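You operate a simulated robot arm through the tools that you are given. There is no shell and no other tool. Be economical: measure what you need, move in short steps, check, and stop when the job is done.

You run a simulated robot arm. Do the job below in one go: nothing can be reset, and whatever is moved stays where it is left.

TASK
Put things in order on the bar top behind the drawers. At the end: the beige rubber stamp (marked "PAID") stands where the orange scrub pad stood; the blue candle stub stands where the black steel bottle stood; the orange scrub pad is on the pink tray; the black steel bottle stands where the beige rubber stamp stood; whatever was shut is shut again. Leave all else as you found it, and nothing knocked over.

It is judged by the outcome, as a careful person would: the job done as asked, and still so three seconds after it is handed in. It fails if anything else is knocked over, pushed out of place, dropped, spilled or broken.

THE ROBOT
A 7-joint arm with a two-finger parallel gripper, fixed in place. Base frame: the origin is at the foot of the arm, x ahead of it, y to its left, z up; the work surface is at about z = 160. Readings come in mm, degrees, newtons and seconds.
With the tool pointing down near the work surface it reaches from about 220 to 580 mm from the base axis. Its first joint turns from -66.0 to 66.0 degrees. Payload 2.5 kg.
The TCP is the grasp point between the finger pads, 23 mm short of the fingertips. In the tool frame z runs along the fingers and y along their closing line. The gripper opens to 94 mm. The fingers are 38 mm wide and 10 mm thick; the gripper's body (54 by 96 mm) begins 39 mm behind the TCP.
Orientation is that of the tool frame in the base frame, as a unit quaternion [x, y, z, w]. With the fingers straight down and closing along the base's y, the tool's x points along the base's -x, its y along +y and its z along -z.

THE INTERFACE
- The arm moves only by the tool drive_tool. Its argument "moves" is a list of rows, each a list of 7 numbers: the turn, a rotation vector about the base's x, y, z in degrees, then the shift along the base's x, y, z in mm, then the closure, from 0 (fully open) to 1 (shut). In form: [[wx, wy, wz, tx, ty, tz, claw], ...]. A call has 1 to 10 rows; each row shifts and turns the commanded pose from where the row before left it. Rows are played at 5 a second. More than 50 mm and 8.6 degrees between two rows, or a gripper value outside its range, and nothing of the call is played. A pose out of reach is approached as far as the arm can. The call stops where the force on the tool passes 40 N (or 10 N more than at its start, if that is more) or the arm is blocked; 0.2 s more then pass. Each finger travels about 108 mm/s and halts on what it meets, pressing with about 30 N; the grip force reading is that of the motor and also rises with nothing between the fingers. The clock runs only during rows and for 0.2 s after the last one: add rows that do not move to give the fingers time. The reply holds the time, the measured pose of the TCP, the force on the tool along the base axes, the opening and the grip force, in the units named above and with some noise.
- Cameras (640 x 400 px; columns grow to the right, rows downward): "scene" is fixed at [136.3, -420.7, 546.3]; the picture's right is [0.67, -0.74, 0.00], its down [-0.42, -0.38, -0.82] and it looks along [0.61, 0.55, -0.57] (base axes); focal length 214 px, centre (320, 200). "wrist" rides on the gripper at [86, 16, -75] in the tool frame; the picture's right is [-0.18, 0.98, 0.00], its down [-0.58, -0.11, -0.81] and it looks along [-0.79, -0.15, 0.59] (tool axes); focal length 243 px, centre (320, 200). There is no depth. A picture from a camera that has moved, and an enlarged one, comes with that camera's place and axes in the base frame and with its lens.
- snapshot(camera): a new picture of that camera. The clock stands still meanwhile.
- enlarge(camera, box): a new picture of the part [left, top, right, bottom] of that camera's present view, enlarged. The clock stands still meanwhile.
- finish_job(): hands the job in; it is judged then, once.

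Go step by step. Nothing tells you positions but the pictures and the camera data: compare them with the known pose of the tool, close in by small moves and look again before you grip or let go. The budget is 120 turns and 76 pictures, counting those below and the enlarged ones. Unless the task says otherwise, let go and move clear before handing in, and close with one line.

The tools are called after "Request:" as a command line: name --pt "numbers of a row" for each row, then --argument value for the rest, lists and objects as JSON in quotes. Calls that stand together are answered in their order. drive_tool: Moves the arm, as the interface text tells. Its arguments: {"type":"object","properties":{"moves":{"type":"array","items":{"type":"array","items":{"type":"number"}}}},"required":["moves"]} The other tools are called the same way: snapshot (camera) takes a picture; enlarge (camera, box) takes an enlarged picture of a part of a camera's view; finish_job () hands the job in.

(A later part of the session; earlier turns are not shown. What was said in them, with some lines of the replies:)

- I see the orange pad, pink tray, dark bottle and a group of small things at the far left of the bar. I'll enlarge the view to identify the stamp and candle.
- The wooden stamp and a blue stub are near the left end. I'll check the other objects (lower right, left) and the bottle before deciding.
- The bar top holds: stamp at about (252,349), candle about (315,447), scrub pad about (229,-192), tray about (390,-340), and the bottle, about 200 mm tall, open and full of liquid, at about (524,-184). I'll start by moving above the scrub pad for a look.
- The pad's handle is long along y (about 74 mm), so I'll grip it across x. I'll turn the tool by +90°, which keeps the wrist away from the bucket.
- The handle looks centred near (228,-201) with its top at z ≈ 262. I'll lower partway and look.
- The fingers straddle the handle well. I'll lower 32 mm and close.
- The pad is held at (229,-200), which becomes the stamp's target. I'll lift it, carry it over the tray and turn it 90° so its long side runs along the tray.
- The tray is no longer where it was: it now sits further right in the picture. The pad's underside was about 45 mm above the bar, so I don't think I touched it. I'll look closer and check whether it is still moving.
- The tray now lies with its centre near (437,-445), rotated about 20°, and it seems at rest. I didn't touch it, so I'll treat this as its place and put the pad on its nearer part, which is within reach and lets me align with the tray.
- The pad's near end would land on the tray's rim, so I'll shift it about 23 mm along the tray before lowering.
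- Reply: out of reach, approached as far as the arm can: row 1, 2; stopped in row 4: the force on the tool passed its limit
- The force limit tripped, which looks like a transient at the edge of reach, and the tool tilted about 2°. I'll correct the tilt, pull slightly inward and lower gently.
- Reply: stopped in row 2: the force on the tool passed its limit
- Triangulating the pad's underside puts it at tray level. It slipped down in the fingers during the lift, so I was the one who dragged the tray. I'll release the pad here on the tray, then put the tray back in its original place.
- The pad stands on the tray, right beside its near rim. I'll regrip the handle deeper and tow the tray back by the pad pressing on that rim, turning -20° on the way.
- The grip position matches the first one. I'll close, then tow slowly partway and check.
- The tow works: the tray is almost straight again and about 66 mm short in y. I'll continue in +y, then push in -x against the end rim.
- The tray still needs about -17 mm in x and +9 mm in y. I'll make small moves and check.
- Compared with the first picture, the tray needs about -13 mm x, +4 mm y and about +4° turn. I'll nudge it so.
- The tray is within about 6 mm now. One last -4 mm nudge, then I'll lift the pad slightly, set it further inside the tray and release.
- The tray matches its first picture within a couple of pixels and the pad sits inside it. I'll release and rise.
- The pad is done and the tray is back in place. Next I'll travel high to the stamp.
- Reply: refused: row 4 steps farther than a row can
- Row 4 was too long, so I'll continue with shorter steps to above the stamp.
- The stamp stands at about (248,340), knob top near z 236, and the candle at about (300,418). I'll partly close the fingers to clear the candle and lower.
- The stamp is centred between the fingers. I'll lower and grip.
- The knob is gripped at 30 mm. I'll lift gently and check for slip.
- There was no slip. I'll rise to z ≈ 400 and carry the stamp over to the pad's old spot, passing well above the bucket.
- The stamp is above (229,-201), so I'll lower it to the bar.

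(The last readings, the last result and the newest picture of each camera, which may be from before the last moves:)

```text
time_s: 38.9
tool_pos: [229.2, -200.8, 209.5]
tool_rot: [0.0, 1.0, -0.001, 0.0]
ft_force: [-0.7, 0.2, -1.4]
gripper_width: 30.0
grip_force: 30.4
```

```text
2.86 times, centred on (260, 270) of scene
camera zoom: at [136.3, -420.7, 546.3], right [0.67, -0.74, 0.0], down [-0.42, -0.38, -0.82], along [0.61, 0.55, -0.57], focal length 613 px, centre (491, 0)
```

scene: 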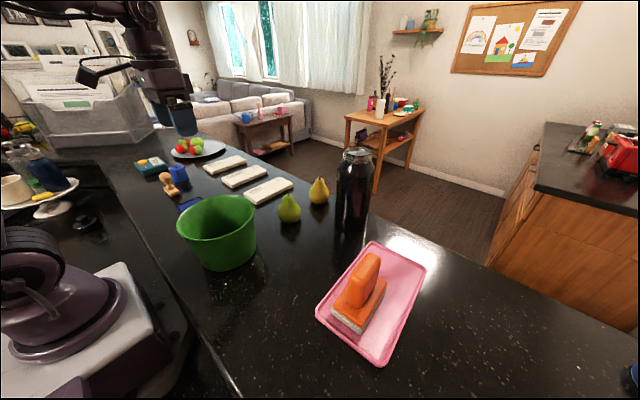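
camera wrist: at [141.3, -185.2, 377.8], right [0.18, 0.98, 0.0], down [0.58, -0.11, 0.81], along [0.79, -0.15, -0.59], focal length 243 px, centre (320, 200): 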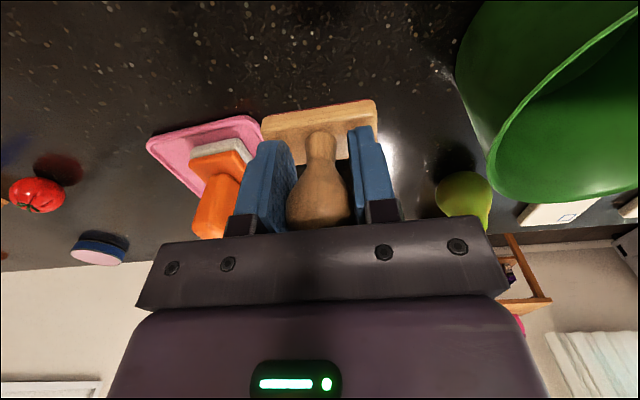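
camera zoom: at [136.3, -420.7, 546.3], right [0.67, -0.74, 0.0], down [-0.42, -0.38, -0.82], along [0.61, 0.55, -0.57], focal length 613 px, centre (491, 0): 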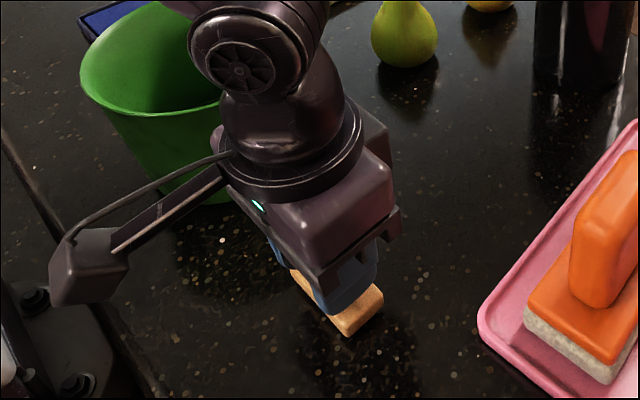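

About 2–3 mm remain. I'll lower, release slowly and rise.

Request:
drive_tool --pt "0 0 0 0 0 -1.5 1" --pt "0 0 0 0 0 -1.3 1" --pt "0 0 0 0 0 0 0.62" --pt "0 0 0 0 0 0 0.5" --pt "0 0 0 0 0 0 0.3" --pt "0 0 0 0 0 0 0.3" --pt "0 0 0 0 0 30 0.3" --pt "0 0 0 0 0 45 0.3" --pt "0 0 0 0 0 45 0" --pt "0 0 0 0 0 45 0"

Request:
snapshot --camera "wrist"

Request:
snapshot --camera "scene"

```text
time_s: 41.1
tool_pos: [231.6, -200.3, 370.6]
tool_rot: [-0.001, 1.0, -0.001, 0.0]
ft_force: [-0.6, 0.2, 1.1]
gripper_width: 94.0
grip_force: 0.1
```

```text
33 pictures are left
camera wrist: at [143.8, -183.6, 447.0], right [0.18, 0.98, 0.0], down [0.58, -0.11, 0.81], along [0.79, -0.15, -0.59], focal length 243 px, centre (320, 200)
```

wrist: 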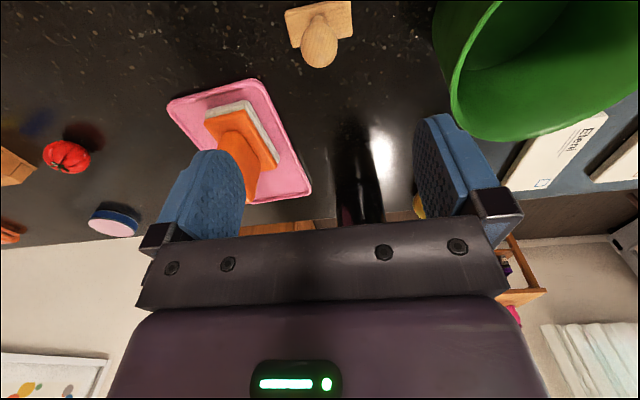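

```text
32 pictures are left
```

scene: 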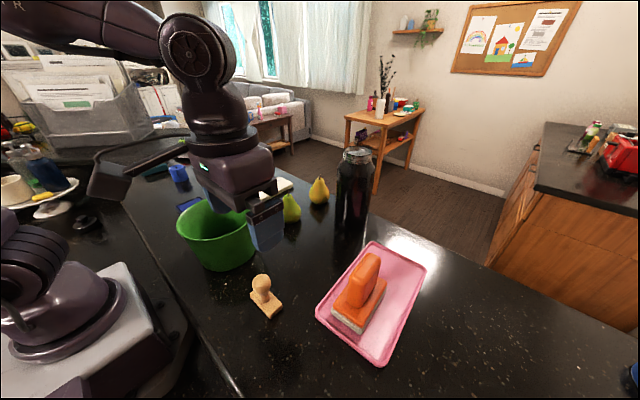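

The stamp stands in place. Now I'll move near the bottle, above its top, to localise it.

Request:
drive_tool --pt "0 0 0 10 4 40 0" --pt "0 0 0 38 4 30 0" --pt "0 0 0 45 4 0 0" --pt "0 0 0 45 4 0 0" --pt "0 0 0 45 4 0 0" --pt "0 0 0 0 0 0 0"

Request:
snapshot --camera "wrist"

```text
time_s: 42.5
tool_pos: [412.4, -181.5, 442.9]
tool_rot: [0.0, 1.0, -0.001, 0.0]
ft_force: [-0.4, 0.4, 0.8]
gripper_width: 94.1
grip_force: 0.1
```

```text
31 pictures are left
camera wrist: at [325.2, -165.2, 518.8], right [0.18, 0.98, 0.0], down [0.58, -0.11, 0.81], along [0.79, -0.15, -0.59], focal length 243 px, centre (320, 200)
```

wrist: 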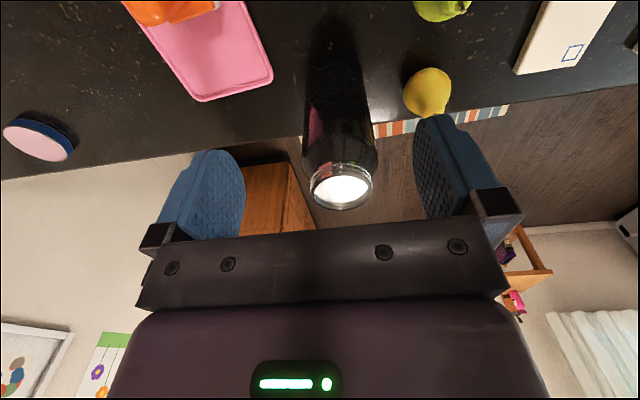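

The bottle's rim is near (526,-181,359), about 64 mm across. I'll move above it and descend partway to check alignment.

Request:
drive_tool --pt "0 0 0 38 0 0 0" --pt "0 0 0 38 0 0 0" --pt "0 0 0 38 0 0 0" --pt "0 0 0 0 0 -20 0" --pt "0 0 0 0 0 -15 0" --pt "0 0 0 0 0 0 0"

Request:
snapshot --camera "wrist"

Request:
enlarge --camera "scene" --box '[280, 100, 440, 240]'

```text
time_s: 43.9
tool_pos: [501.6, -172.5, 391.6]
tool_rot: [-0.001, 1.0, -0.001, 0.0]
ft_force: [-0.6, -0.6, 0.8]
gripper_width: 94.3
grip_force: 0.0
out of reach, approached as far as the arm can: row 3
```

```text
30 pictures are left
camera wrist: at [414.0, -156.5, 466.4], right [0.18, 0.98, 0.0], down [0.58, -0.11, 0.81], along [0.79, -0.15, -0.59], focal length 243 px, centre (320, 200)
```

wrist: 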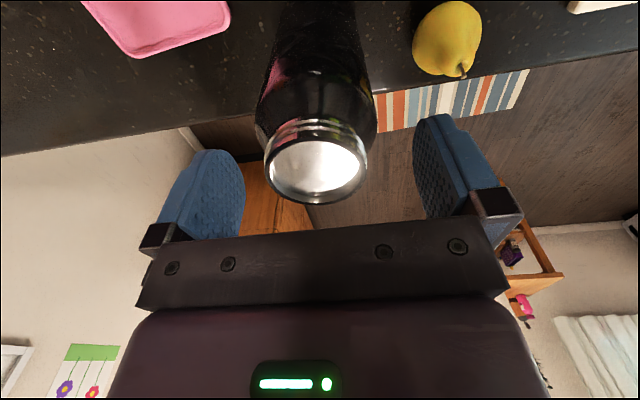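

```text
2.86 times, centred on (360, 170) of scene
camera zoom: at [136.3, -420.7, 546.3], right [0.67, -0.74, 0.0], down [-0.42, -0.38, -0.82], along [0.61, 0.55, -0.57], focal length 613 px, centre (206, 286)
```

zoom: 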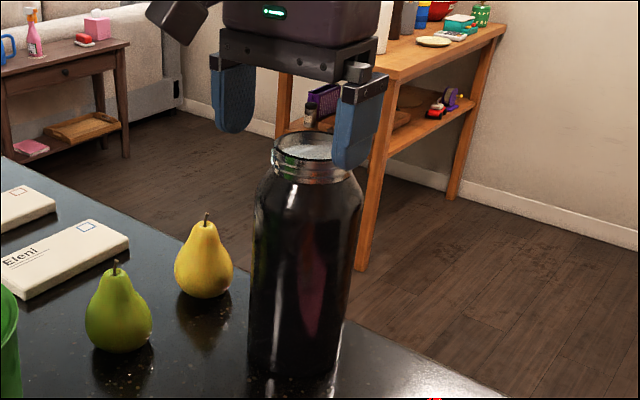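

The rim centre is near (524,-179,361). I'll shift forward the last 23 mm at this height; the fingers straddle the neck.

Request:
drive_tool --pt "0 0 0 8 -4 0 0" --pt "0 0 0 8 -3 -3 0" --pt "0 0 0 7 0 -3 0" --pt "0 0 0 0 0 0 0"

Request:
snapshot --camera "wrist"

```text
time_s: 44.9
tool_pos: [522.2, -177.1, 384.0]
tool_rot: [0.001, 1.0, 0.0, 0.0]
ft_force: [-0.5, 0.0, -0.5]
gripper_width: 93.9
grip_force: 0.0
out of reach, approached as far as the arm can: row 3
```

```text
28 pictures are left
camera wrist: at [434.8, -162.6, 459.4], right [0.18, 0.98, 0.0], down [0.58, -0.11, 0.81], along [0.79, -0.15, -0.59], focal length 243 px, centre (320, 200)
```

wrist: 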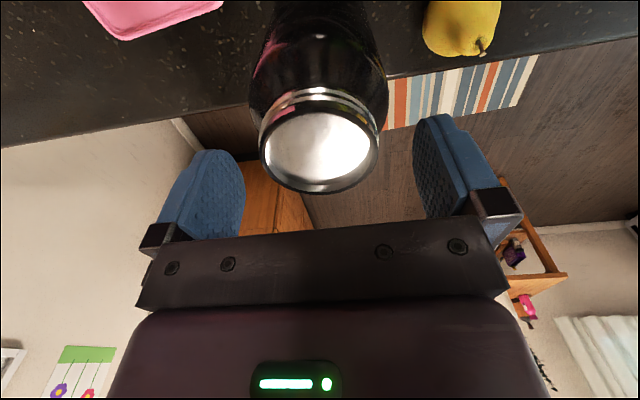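

Aligned within 2 mm: the rim is at (523,-179,357). I'll lower so the fingertips reach the bottom of the neck, then close.

Request:
drive_tool --pt "0 0 0 0 -1.5 -12 0" --pt "0 0 0 0 0 -12 0" --pt "0 0 0 0 0 0 0" --pt "0 0 0 0 0 0 0.2" --pt "0 0 0 0 0 0 1" --pt "0 0 0 0 0 0 1" --pt "0 0 0 0 0 0 1"

Request:
snapshot --camera "wrist"

Request:
enlarge --camera "scene" --box '[280, 100, 440, 240]'

```text
time_s: 46.5
tool_pos: [521.6, -181.1, 364.4]
tool_rot: [0.0, 1.0, -0.003, 0.004]
ft_force: [0.8, 3.1, 24.9]
gripper_width: 62.9
grip_force: 29.9
```

```text
27 pictures are left
camera wrist: at [434.3, -164.2, 438.6], right [0.18, 0.98, 0.0], down [0.58, -0.1, 0.81], along [0.8, -0.15, -0.59], focal length 243 px, centre (320, 200)
```

wrist: 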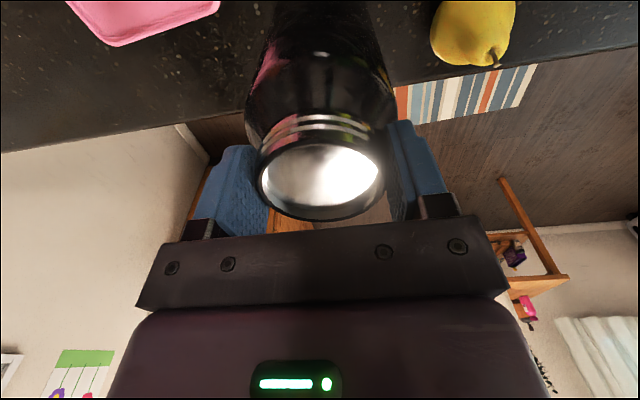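

```text
2.86 times, centred on (360, 170) of scene
camera zoom: at [136.1, -420.6, 546.4], right [0.67, -0.74, 0.0], down [-0.42, -0.38, -0.82], along [0.61, 0.55, -0.57], focal length 613 px, centre (206, 286)
```

zoom: 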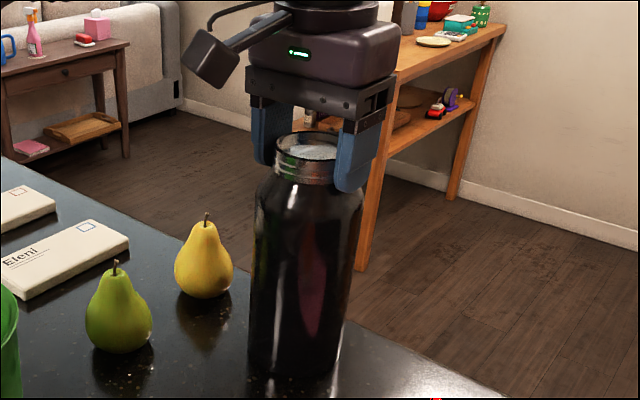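

The fingertips press on the shoulder (25 N). I'll open, rise 6 mm and grip the neck cleanly.

Request:
drive_tool --pt "0 0 0 0 0 0 0.2" --pt "0 0 0 0 0 6 0.2" --pt "0 0 0 0 0 0 0.2" --pt "0 0 0 0 0 0 1" --pt "0 0 0 0 0 0 1" --pt "0 0 0 0 0 0 1"

```text
time_s: 47.9
tool_pos: [521.2, -180.8, 366.5]
tool_rot: [-0.001, 1.0, -0.001, -0.001]
ft_force: [-1.1, 1.0, 0.0]
gripper_width: 61.0
grip_force: 30.0
```

Clean grip at 61 mm with no residual force. I'll do a very gentle small lift to check for slip.

Request:
drive_tool --pt "0 0 0 0 0 2 1" --pt "0 0 0 0 0 3 1" --pt "0 0 0 0 0 4 1" --pt "0 0 0 -2 1 4 1" --pt "0 0 0 0 0 0 1" --pt "0 0 0 0 0 0 1"

Request:
snapshot --camera "wrist"

Request:
enlarge --camera "scene" --box '[280, 100, 440, 240]'

```text
time_s: 49.3
tool_pos: [520.3, -179.0, 380.9]
tool_rot: [0.0, 1.0, -0.002, 0.001]
ft_force: [-0.2, -0.4, -8.8]
gripper_width: 61.1
grip_force: 29.7
```

```text
25 pictures are left
camera wrist: at [433.1, -164.3, 455.1], right [0.18, 0.98, 0.0], down [0.58, -0.11, 0.81], along [0.79, -0.15, -0.59], focal length 243 px, centre (320, 200)
```

wrist: 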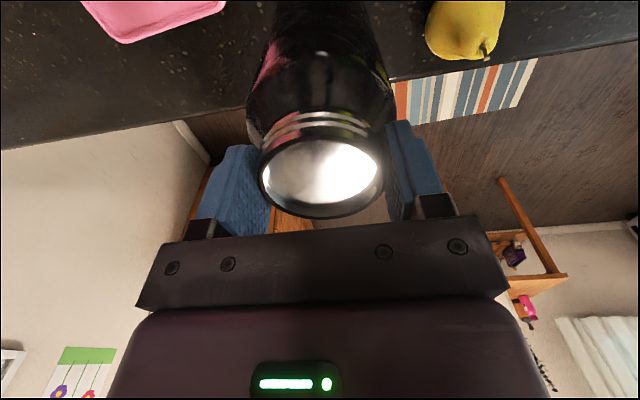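

```text
2.86 times, centred on (360, 170) of scene
camera zoom: at [136.3, -420.7, 546.3], right [0.67, -0.74, 0.0], down [-0.42, -0.38, -0.82], along [0.61, 0.55, -0.57], focal length 613 px, centre (206, 286)
```

zoom: 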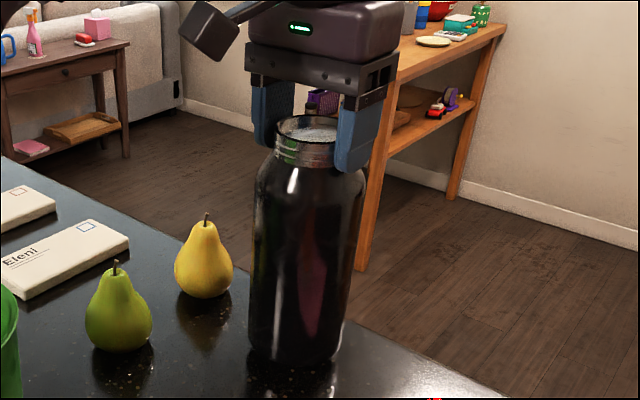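

The bottle (about 0.9 kg) lifts without slipping. I'll draw it inward and up slowly.

Request:
drive_tool --pt "0 0 0 -4 0 2 1" --pt "0 0 0 -8 1 4 1" --pt "0 0 0 -12 1 7 1" --pt "0 0 0 -14 1 10 1" --pt "0 0 0 -15 1 12 1" --pt "0 0 0 -15 1 14 1" --pt "0 0 0 -14 1 16 1" --pt "0 0 0 -8 1 16 1" --pt "0 0 0 -5 0 14 1" --pt "0 0 0 -3 0 8 1"

Request:
snapshot --camera "scene"

```text
time_s: 51.5
tool_pos: [421.6, -172.3, 483.1]
tool_rot: [0.0, 1.0, -0.002, 0.0]
ft_force: [-1.5, 0.2, -8.7]
gripper_width: 61.0
grip_force: 29.4
```

```text
23 pictures are left
```

scene: 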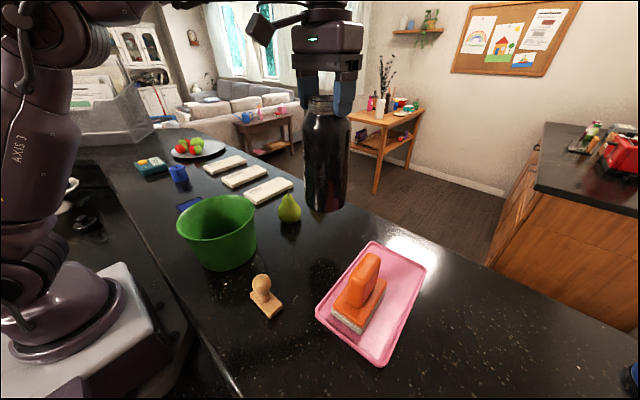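

The bottle's base is at about 277, above the pears. I'll carry it slowly round the far side of the bucket.

Request:
drive_tool --pt "0 0 0 0 6 3 1" --pt "0 0 0 -1 13 4 1" --pt "0 0 0 -3 20 3 1" --pt "0 0 0 -3 26 0 1" --pt "0 0 0 -4 28 0 1" --pt "0 0 0 -4 28 0 1" --pt "0 0 0 -4 28 0 1" --pt "0 0 0 -4 28 0 1" --pt "0 0 0 -4 28 0 1" --pt "0 0 0 -4 28 0 1"

Request:
drive_tool --pt "0 0 0 -8 28 0 1" --pt "0 0 0 -12 28 0 1" --pt "0 0 0 -15 27 0 1" --pt "0 0 0 -16 27 0 1" --pt "0 0 0 -16 27 0 1" --pt "0 0 0 -16 27 0 1" --pt "0 0 0 -16 26 0 1" --pt "0 0 0 -15 24 0 1" --pt "0 0 0 -12 22 0 1" --pt "0 0 0 -8 18 0 1"

```text
time_s: 53.7
tool_pos: [390.6, 62.1, 491.0]
tool_rot: [0.0, 1.0, -0.001, -0.001]
ft_force: [0.0, 0.0, -7.8]
gripper_width: 61.1
grip_force: 30.7
```

```text
time_s: 55.9
tool_pos: [257.0, 314.7, 493.7]
tool_rot: [0.0, 1.0, -0.002, 0.001]
ft_force: [0.1, 0.3, -9.1]
gripper_width: 61.0
grip_force: 29.3
```

Now I'll move over the stamp's old spot (249,340), lower partway and look.

Request:
drive_tool --pt "0 0 0 -4 13 0 1" --pt "0 0 0 -4 9 0 1" --pt "0 0 0 0 3 -4 1" --pt "0 0 0 0 0 -10 1" --pt "0 0 0 0 0 -18 1" --pt "0 0 0 0 0 -20 1" --pt "0 0 0 0 0 -15 1" --pt "0 0 0 0 0 -8 1" --pt "0 0 0 0 0 0 1"

Request:
enlarge --camera "scene" --box '[100, 80, 260, 220]'

Request:
snapshot --camera "wrist"

```text
time_s: 57.9
tool_pos: [249.5, 339.7, 416.8]
tool_rot: [0.0, 1.0, -0.002, 0.001]
ft_force: [0.2, -0.2, -8.5]
gripper_width: 61.1
grip_force: 30.6
```

```text
2.86 times, centred on (180, 150) of scene
camera zoom: at [136.3, -420.7, 546.4], right [0.67, -0.74, 0.0], down [-0.42, -0.38, -0.82], along [0.61, 0.55, -0.57], focal length 613 px, centre (720, 343)
```

zoom: 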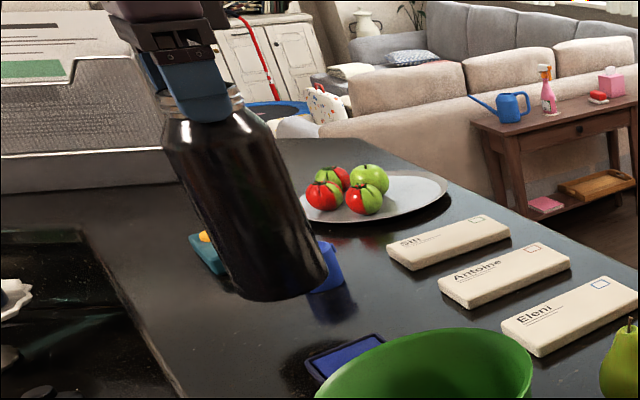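

```text
21 pictures are left
camera wrist: at [162.5, 355.8, 492.1], right [0.18, 0.98, 0.0], down [0.58, -0.11, 0.81], along [0.79, -0.15, -0.59], focal length 243 px, centre (320, 200)
```

wrist: 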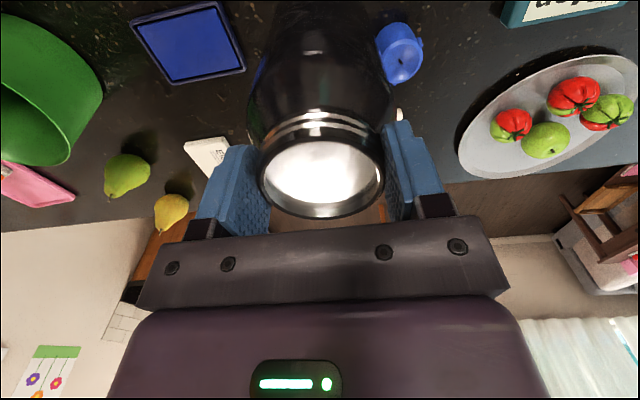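

The candle at about (303,423) leaves roughly 25 mm clearance. I'll lower the bottle to the bar slowly.

Request:
drive_tool --pt "0 0 0 0 0 -8 1" --pt "0 0 0 0 0 -14 1" --pt "0 0 0 0 0 -12 1" --pt "0 0 0 0 0 -8 1" --pt "0 0 0 0 0 -4 1" --pt "0 0 0 0 0 -2 1" --pt "0 0 0 0 0 -1 1" --pt "0 0 0 0 0 0 1"

```text
time_s: 59.7
tool_pos: [249.1, 340.4, 368.3]
tool_rot: [0.0, 1.0, -0.002, 0.0]
ft_force: [-0.3, -0.6, -8.1]
gripper_width: 61.1
grip_force: 30.1
```

Request:
drive_tool --pt "0 0 0 0 0 -1 1" --pt "0 0 0 0 0 -1 1" --pt "0 0 0 0 0 -0.5 1" --pt "0 0 0 0 0 0 1"

```text
time_s: 60.7
tool_pos: [250.7, 339.5, 366.0]
tool_rot: [-0.001, 1.0, -0.002, 0.001]
ft_force: [-2.6, -3.6, 1.3]
gripper_width: 61.0
grip_force: 29.7
```

The bottle is carried by the bar now. I'll open slowly, rise and look.

Request:
drive_tool --pt "0 0 0 0 0 0 0.3" --pt "0 0 0 0 0 0 0.2" --pt "0 0 0 0 0 0 0" --pt "0 0 0 0 0 0 0" --pt "0 0 0 0 0 20 0" --pt "0 0 0 0 0 35 0" --pt "0 0 0 0 0 20 0" --pt "0 0 0 0 0 0 0"

Request:
enlarge --camera "scene" --box '[100, 80, 260, 220]'

Request:
snapshot --camera "wrist"

```text
time_s: 62.5
tool_pos: [247.4, 337.9, 440.7]
tool_rot: [0.0, 1.0, -0.002, 0.0]
ft_force: [-0.3, -0.3, 0.0]
gripper_width: 93.8
grip_force: 0.0
```

```text
2.86 times, centred on (180, 150) of scene
camera zoom: at [136.3, -420.7, 546.3], right [0.67, -0.74, 0.0], down [-0.42, -0.38, -0.82], along [0.61, 0.55, -0.57], focal length 613 px, centre (720, 343)
```

zoom: 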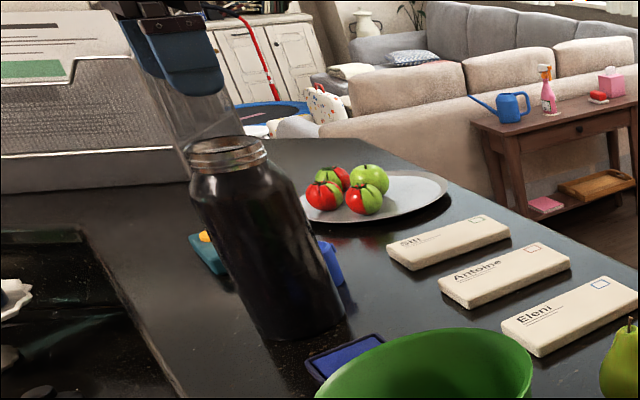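

```text
19 pictures are left
camera wrist: at [161.7, 354.7, 517.0], right [0.18, 0.98, 0.0], down [0.58, -0.11, 0.81], along [0.79, -0.15, -0.59], focal length 243 px, centre (320, 200)
```

wrist: 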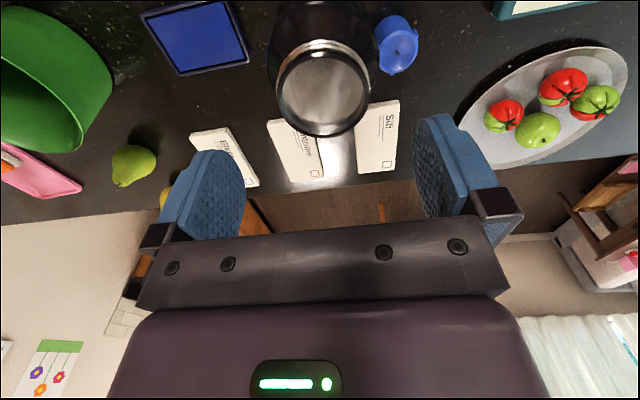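

The bottle stands upright in the stamp's old place. The candle is close to it, so I'll turn the gripper by about -95°, which keeps the camera arm and gripper body clear of the bottle, while moving over the candle.

Request:
drive_tool --pt "0 0 -8.5 5.5 8.4 0 0" --pt "0 0 -8.5 5.5 8.4 0 0" --pt "0 0 -8.5 5.5 8.4 0 0" --pt "0 0 -8.5 5.5 8.4 0 0" --pt "0 0 -8.5 5.5 8.4 0 0" --pt "0 0 -8.5 5.5 8.4 0 0" --pt "0 0 -8.5 5.5 8.4 0 0" --pt "0 0 -8.5 5.5 8.4 0 0" --pt "0 0 -8.5 5.5 8.4 0 0" --pt "0 0 -8.5 5.5 8.4 0 0"

Request:
drive_tool --pt "0 0 -8.5 0 0 0 0" --pt "0 0 -6.5 0 0 0 0" --pt "0 0 0 0 0 0 0"

Request:
snapshot --camera "wrist"

```text
time_s: 64.7
tool_pos: [304.1, 423.6, 441.2]
tool_rot: [0.677, 0.736, -0.001, -0.001]
ft_force: [0.1, -0.3, 0.5]
gripper_width: 94.0
grip_force: 0.0
```

```text
time_s: 65.5
tool_pos: [303.6, 423.6, 441.6]
tool_rot: [0.766, 0.642, -0.001, -0.002]
ft_force: [-0.2, 0.6, 0.1]
gripper_width: 94.3
grip_force: 0.0
```

```text
18 pictures are left
camera wrist: at [334.5, 505.6, 516.4], right [0.94, -0.35, 0.0], down [-0.21, -0.55, 0.81], along [-0.29, -0.75, -0.59], focal length 243 px, centre (320, 200)
```

wrist: 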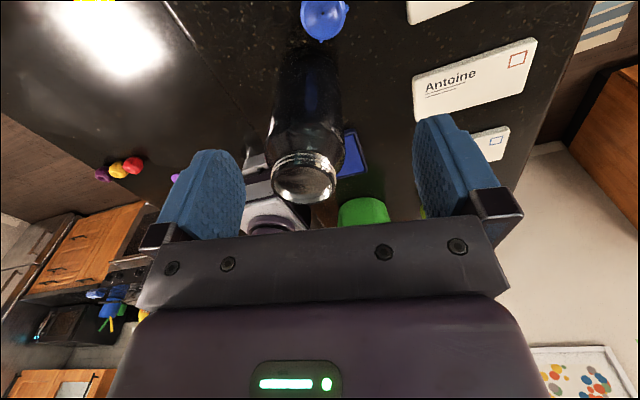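

The pose was reached: the candle is at about (303,417) with the bottle behind it and clear. I'll descend partway and check.

Request:
drive_tool --pt "0 0 0 0 -6 -20 0" --pt "0 0 0 0 0 -40 0" --pt "0 0 0 0 0 -40 0" --pt "0 0 0 0 0 -40 0" --pt "0 0 0 0 0 -25 0" --pt "0 0 0 0 0 0 0"

Request:
snapshot --camera "wrist"

```text
time_s: 66.9
tool_pos: [303.8, 417.2, 275.9]
tool_rot: [0.766, 0.643, 0.0, -0.001]
ft_force: [1.6, 0.9, 0.3]
gripper_width: 94.1
grip_force: 0.0
```

```text
17 pictures are left
camera wrist: at [334.0, 499.9, 351.7], right [0.94, -0.35, 0.0], down [-0.21, -0.55, 0.81], along [-0.28, -0.75, -0.59], focal length 243 px, centre (320, 200)
```

wrist: 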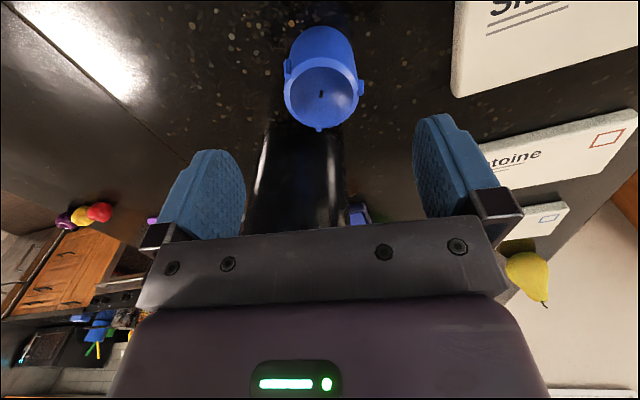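

The candle is centred between the fingers. I'll lower to grip it about its middle.

Request:
drive_tool --pt "0 0 0 0 1 -30 0" --pt "0 0 0 0 0 -30 0" --pt "0 0 0 0 0 -20 0" --pt "0 0 0 0 0 0 0.3" --pt "0 0 0 0 0 0 0.4" --pt "0 0 0 0 0 0 1" --pt "0 0 0 0 0 0 1" --pt "0 0 0 0 0 0 1"

Request:
snapshot --camera "wrist"

Request:
enlarge --camera "scene" --box '[100, 80, 260, 220]'

```text
time_s: 68.7
tool_pos: [302.9, 418.7, 195.5]
tool_rot: [0.766, 0.643, -0.001, -0.002]
ft_force: [-0.4, -0.4, -0.6]
gripper_width: 46.8
grip_force: 29.8
```

```text
16 pictures are left
camera wrist: at [334.4, 499.8, 270.5], right [0.94, -0.35, 0.0], down [-0.21, -0.55, 0.81], along [-0.28, -0.76, -0.59], focal length 243 px, centre (320, 200)
```

wrist: 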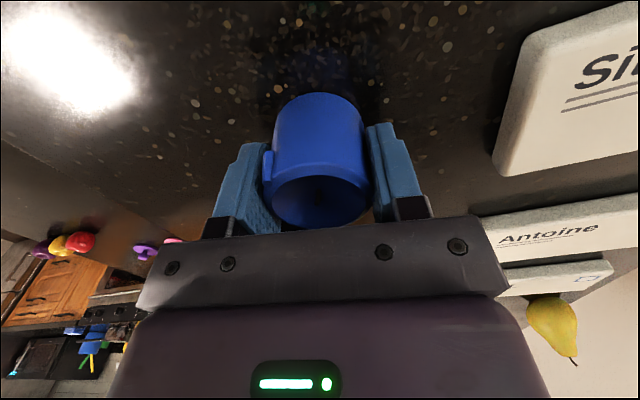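

```text
2.86 times, centred on (180, 150) of scene
camera zoom: at [136.3, -420.7, 546.3], right [0.67, -0.74, 0.0], down [-0.42, -0.38, -0.82], along [0.61, 0.55, -0.57], focal length 613 px, centre (720, 343)
```

zoom: 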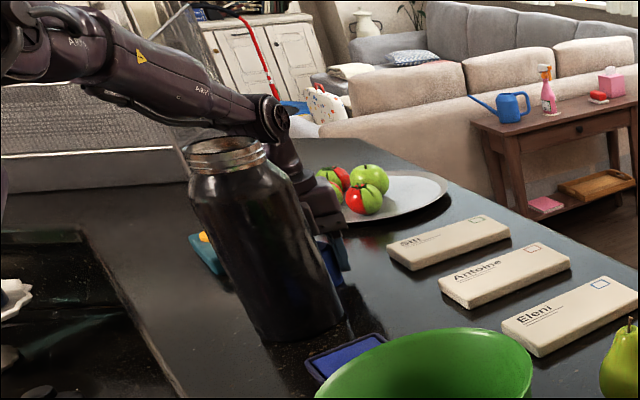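

The candle is gripped at 47 mm. I'll lift it straight up, gently at first.

Request:
drive_tool --pt "0 0 0 0 0 6 1" --pt "0 0 0 0 0 14 1" --pt "0 0 0 0 0 25 1" --pt "0 0 0 0 0 35 1" --pt "0 0 0 0 0 40 1" --pt "0 0 0 0 0 40 1" --pt "0 0 0 0 0 40 1" --pt "0 0 0 0 0 30 1" --pt "0 0 0 0 0 0 1"

Request:
snapshot --camera "scene"

```text
time_s: 70.7
tool_pos: [304.2, 418.5, 425.0]
tool_rot: [0.766, 0.643, -0.002, -0.002]
ft_force: [-0.2, 0.4, -0.3]
gripper_width: 47.1
grip_force: 30.4
```

```text
14 pictures are left
```

scene: 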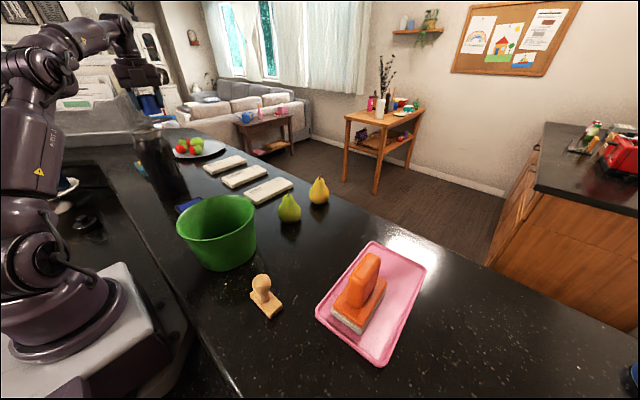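

I'll carry the candle high over the bar and turn back to yaw 0 on the way.

Request:
drive_tool --pt "0 0 8.4 18 -18 0 1" --pt "0 0 8.4 20 -35 0 1" --pt "0 0 8.4 20 -38 0 1" --pt "0 0 8.4 20 -38 0 1" --pt "0 0 8.4 18 -40 0 1" --pt "0 0 8.4 4 -42 0 1" --pt "0 0 8.4 2 -42 0 1" --pt "0 0 8.4 2 -42 0 1" --pt "0 0 8.4 2 -42 0 1" --pt "0 0 8.4 2 -42 0 1"

Request:
drive_tool --pt "0 0 8.4 5 -42 0 1" --pt "0 0 7.6 5 -42 0 1" --pt "0 0 0 8 -42 0 1" --pt "0 0 0 15 -42 0 1" --pt "0 0 0 20 -30 -10 1" --pt "0 0 0 20 -20 -20 1" --pt "0 0 0 15 -5 -20 1" --pt "0 0 0 0 0 0 1"

```text
time_s: 72.9
tool_pos: [411.4, 38.9, 425.6]
tool_rot: [0.139, 0.99, -0.001, -0.001]
ft_force: [-0.3, -0.5, -0.6]
gripper_width: 46.9
grip_force: 30.6
```

```text
time_s: 74.7
tool_pos: [502.3, -182.9, 376.3]
tool_rot: [0.0, 1.0, -0.003, 0.0]
ft_force: [-0.8, 0.1, -0.5]
gripper_width: 46.8
grip_force: 29.9
```

I'm close to the bottle's old spot. I'll shift onto (521.5,-180.5) and lower partway, then look.

Request:
drive_tool --pt "0 0 0 5 1 -30 1" --pt "0 0 0 7 1 -35 1" --pt "0 0 0 7 0 -35 1" --pt "0 0 0 0 0 -30 1" --pt "0 0 0 0 0 -20 1" --pt "0 0 0 0 0 0 1"

Request:
snapshot --camera "wrist"

Request:
enlarge --camera "scene" --box '[260, 140, 420, 280]'

```text
time_s: 76.1
tool_pos: [519.1, -181.3, 225.3]
tool_rot: [0.0, 1.0, -0.001, 0.0]
ft_force: [0.1, 0.0, -0.9]
gripper_width: 47.1
grip_force: 29.7
```

```text
13 pictures are left
camera wrist: at [432.6, -165.3, 300.3], right [0.18, 0.98, 0.0], down [0.58, -0.11, 0.81], along [0.79, -0.15, -0.59], focal length 243 px, centre (320, 200)
```

wrist: 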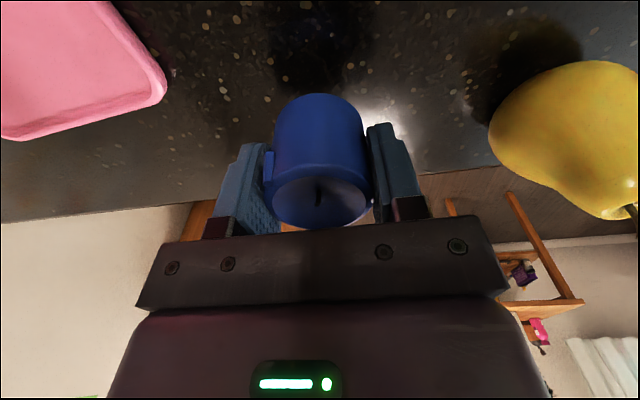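

```text
2.86 times, centred on (340, 210) of scene
camera zoom: at [136.3, -420.7, 546.3], right [0.67, -0.74, 0.0], down [-0.42, -0.38, -0.82], along [0.61, 0.55, -0.57], focal length 613 px, centre (263, 171)
```

zoom: 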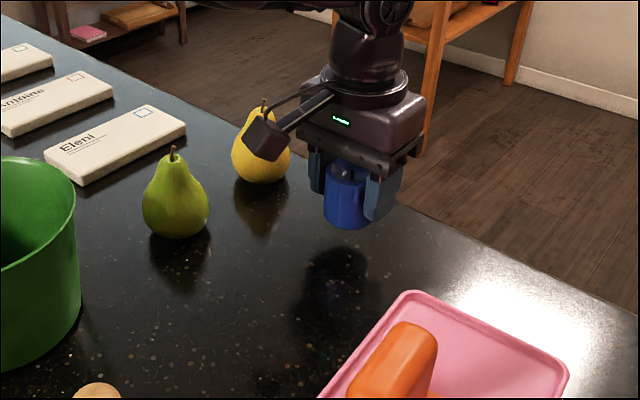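

The surroundings are clear. I'll lower the remaining 29 mm gently.

Request:
drive_tool --pt "0 0 0 2 0 -12 1" --pt "0 0 0 0 0 -10 1" --pt "0 0 0 0 0 -4 1" --pt "0 0 0 0 0 -2 1" --pt "0 0 0 0 0 0 1"

```text
time_s: 77.3
tool_pos: [520.1, -182.3, 199.0]
tool_rot: [0.001, 1.0, -0.002, 0.0]
ft_force: [-0.4, -0.7, -0.2]
gripper_width: 47.0
grip_force: 30.1
```

Request:
drive_tool --pt "0 0 0 0 0 -1.5 1" --pt "0 0 0 0 0 -1 1" --pt "0 0 0 0 0 -1 1" --pt "0 0 0 0 0 0 1"

```text
time_s: 78.3
tool_pos: [521.5, -182.9, 196.1]
tool_rot: [0.001, 1.0, -0.002, 0.0]
ft_force: [-1.9, -0.4, 5.7]
gripper_width: 46.8
grip_force: 30.2
```

The candle touches the bar (5.7 N). I'll release slowly and rise clear.

Request:
drive_tool --pt "0 0 0 0 0 0 0.45" --pt "0 0 0 0 0 0 0.3" --pt "0 0 0 0 0 0 0" --pt "0 0 0 0 0 0 0" --pt "0 0 0 0 0 25 0" --pt "0 0 0 0 0 40 0" --pt "0 0 0 0 0 45 0" --pt "0 0 0 -20 0 40 0" --pt "0 0 0 -45 15 0 0" --pt "0 0 0 0 0 0 0"

Request:
drive_tool --pt "0 0 0 -20 10 40 0" --pt "0 0 0 -20 30 30 0" --pt "0 0 0 -10 40 0 0" --pt "0 0 0 0 0 0 0"

Request:
snapshot --camera "scene"

Request:
enlarge --camera "scene" --box '[240, 160, 460, 380]'

Request:
enlarge --camera "scene" --box '[100, 100, 260, 220]'

```text
time_s: 80.5
tool_pos: [454.9, -166.8, 346.9]
tool_rot: [0.0, 1.0, -0.001, 0.0]
ft_force: [1.1, 0.0, 0.8]
gripper_width: 94.0
grip_force: 0.1
```

```text
time_s: 81.5
tool_pos: [405.3, -87.2, 416.5]
tool_rot: [0.0, 1.0, -0.002, -0.001]
ft_force: [-0.1, -0.1, 0.3]
gripper_width: 93.8
grip_force: 0.1
```

```text
11 pictures are left
```

scene: 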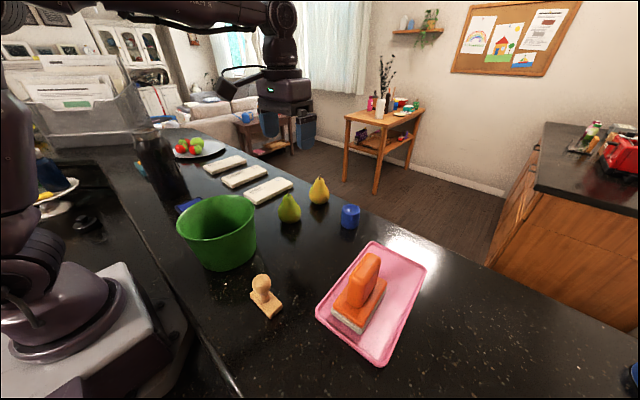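

```text
1.82 times, centred on (350, 270) of scene
camera zoom: at [136.3, -420.7, 546.3], right [0.67, -0.74, 0.0], down [-0.42, -0.38, -0.82], along [0.61, 0.55, -0.57], focal length 390 px, centre (266, 73)
```

zoom: 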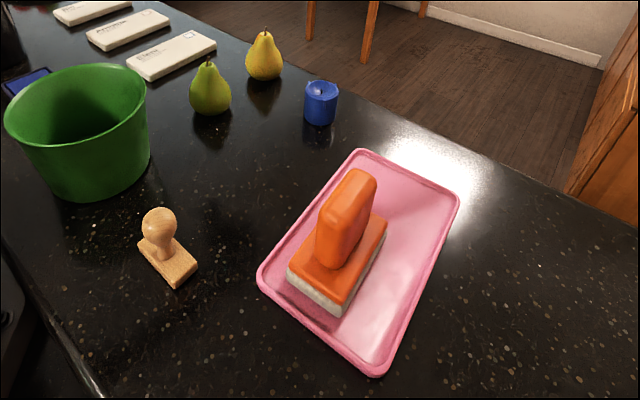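

```text
3.33 times, centred on (180, 160) of scene
camera zoom: at [136.3, -420.7, 546.3], right [0.67, -0.74, 0.0], down [-0.42, -0.38, -0.82], along [0.61, 0.55, -0.57], focal length 715 px, centre (787, 333)
```

zoom: 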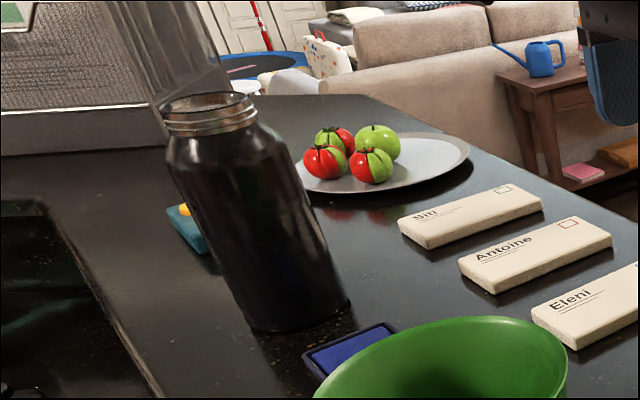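

All four things are where they were asked to be. The stamp is upright on the pad's old spot, the candle is where the bottle stood, the pad is on the tray, and the bottle stands where the stamp was. The tray is within a few mm of its first place. Nothing was opened, nothing is knocked over and the arm is clear, so I'm handing in.

Request:
finish_job

```text
The job is handed in.
```

The job is handed in with all four things in place; on the way I dragged the pink tray by accident and put it back, and by the pictures it now sits about 4 mm and 2–3° off its original place.
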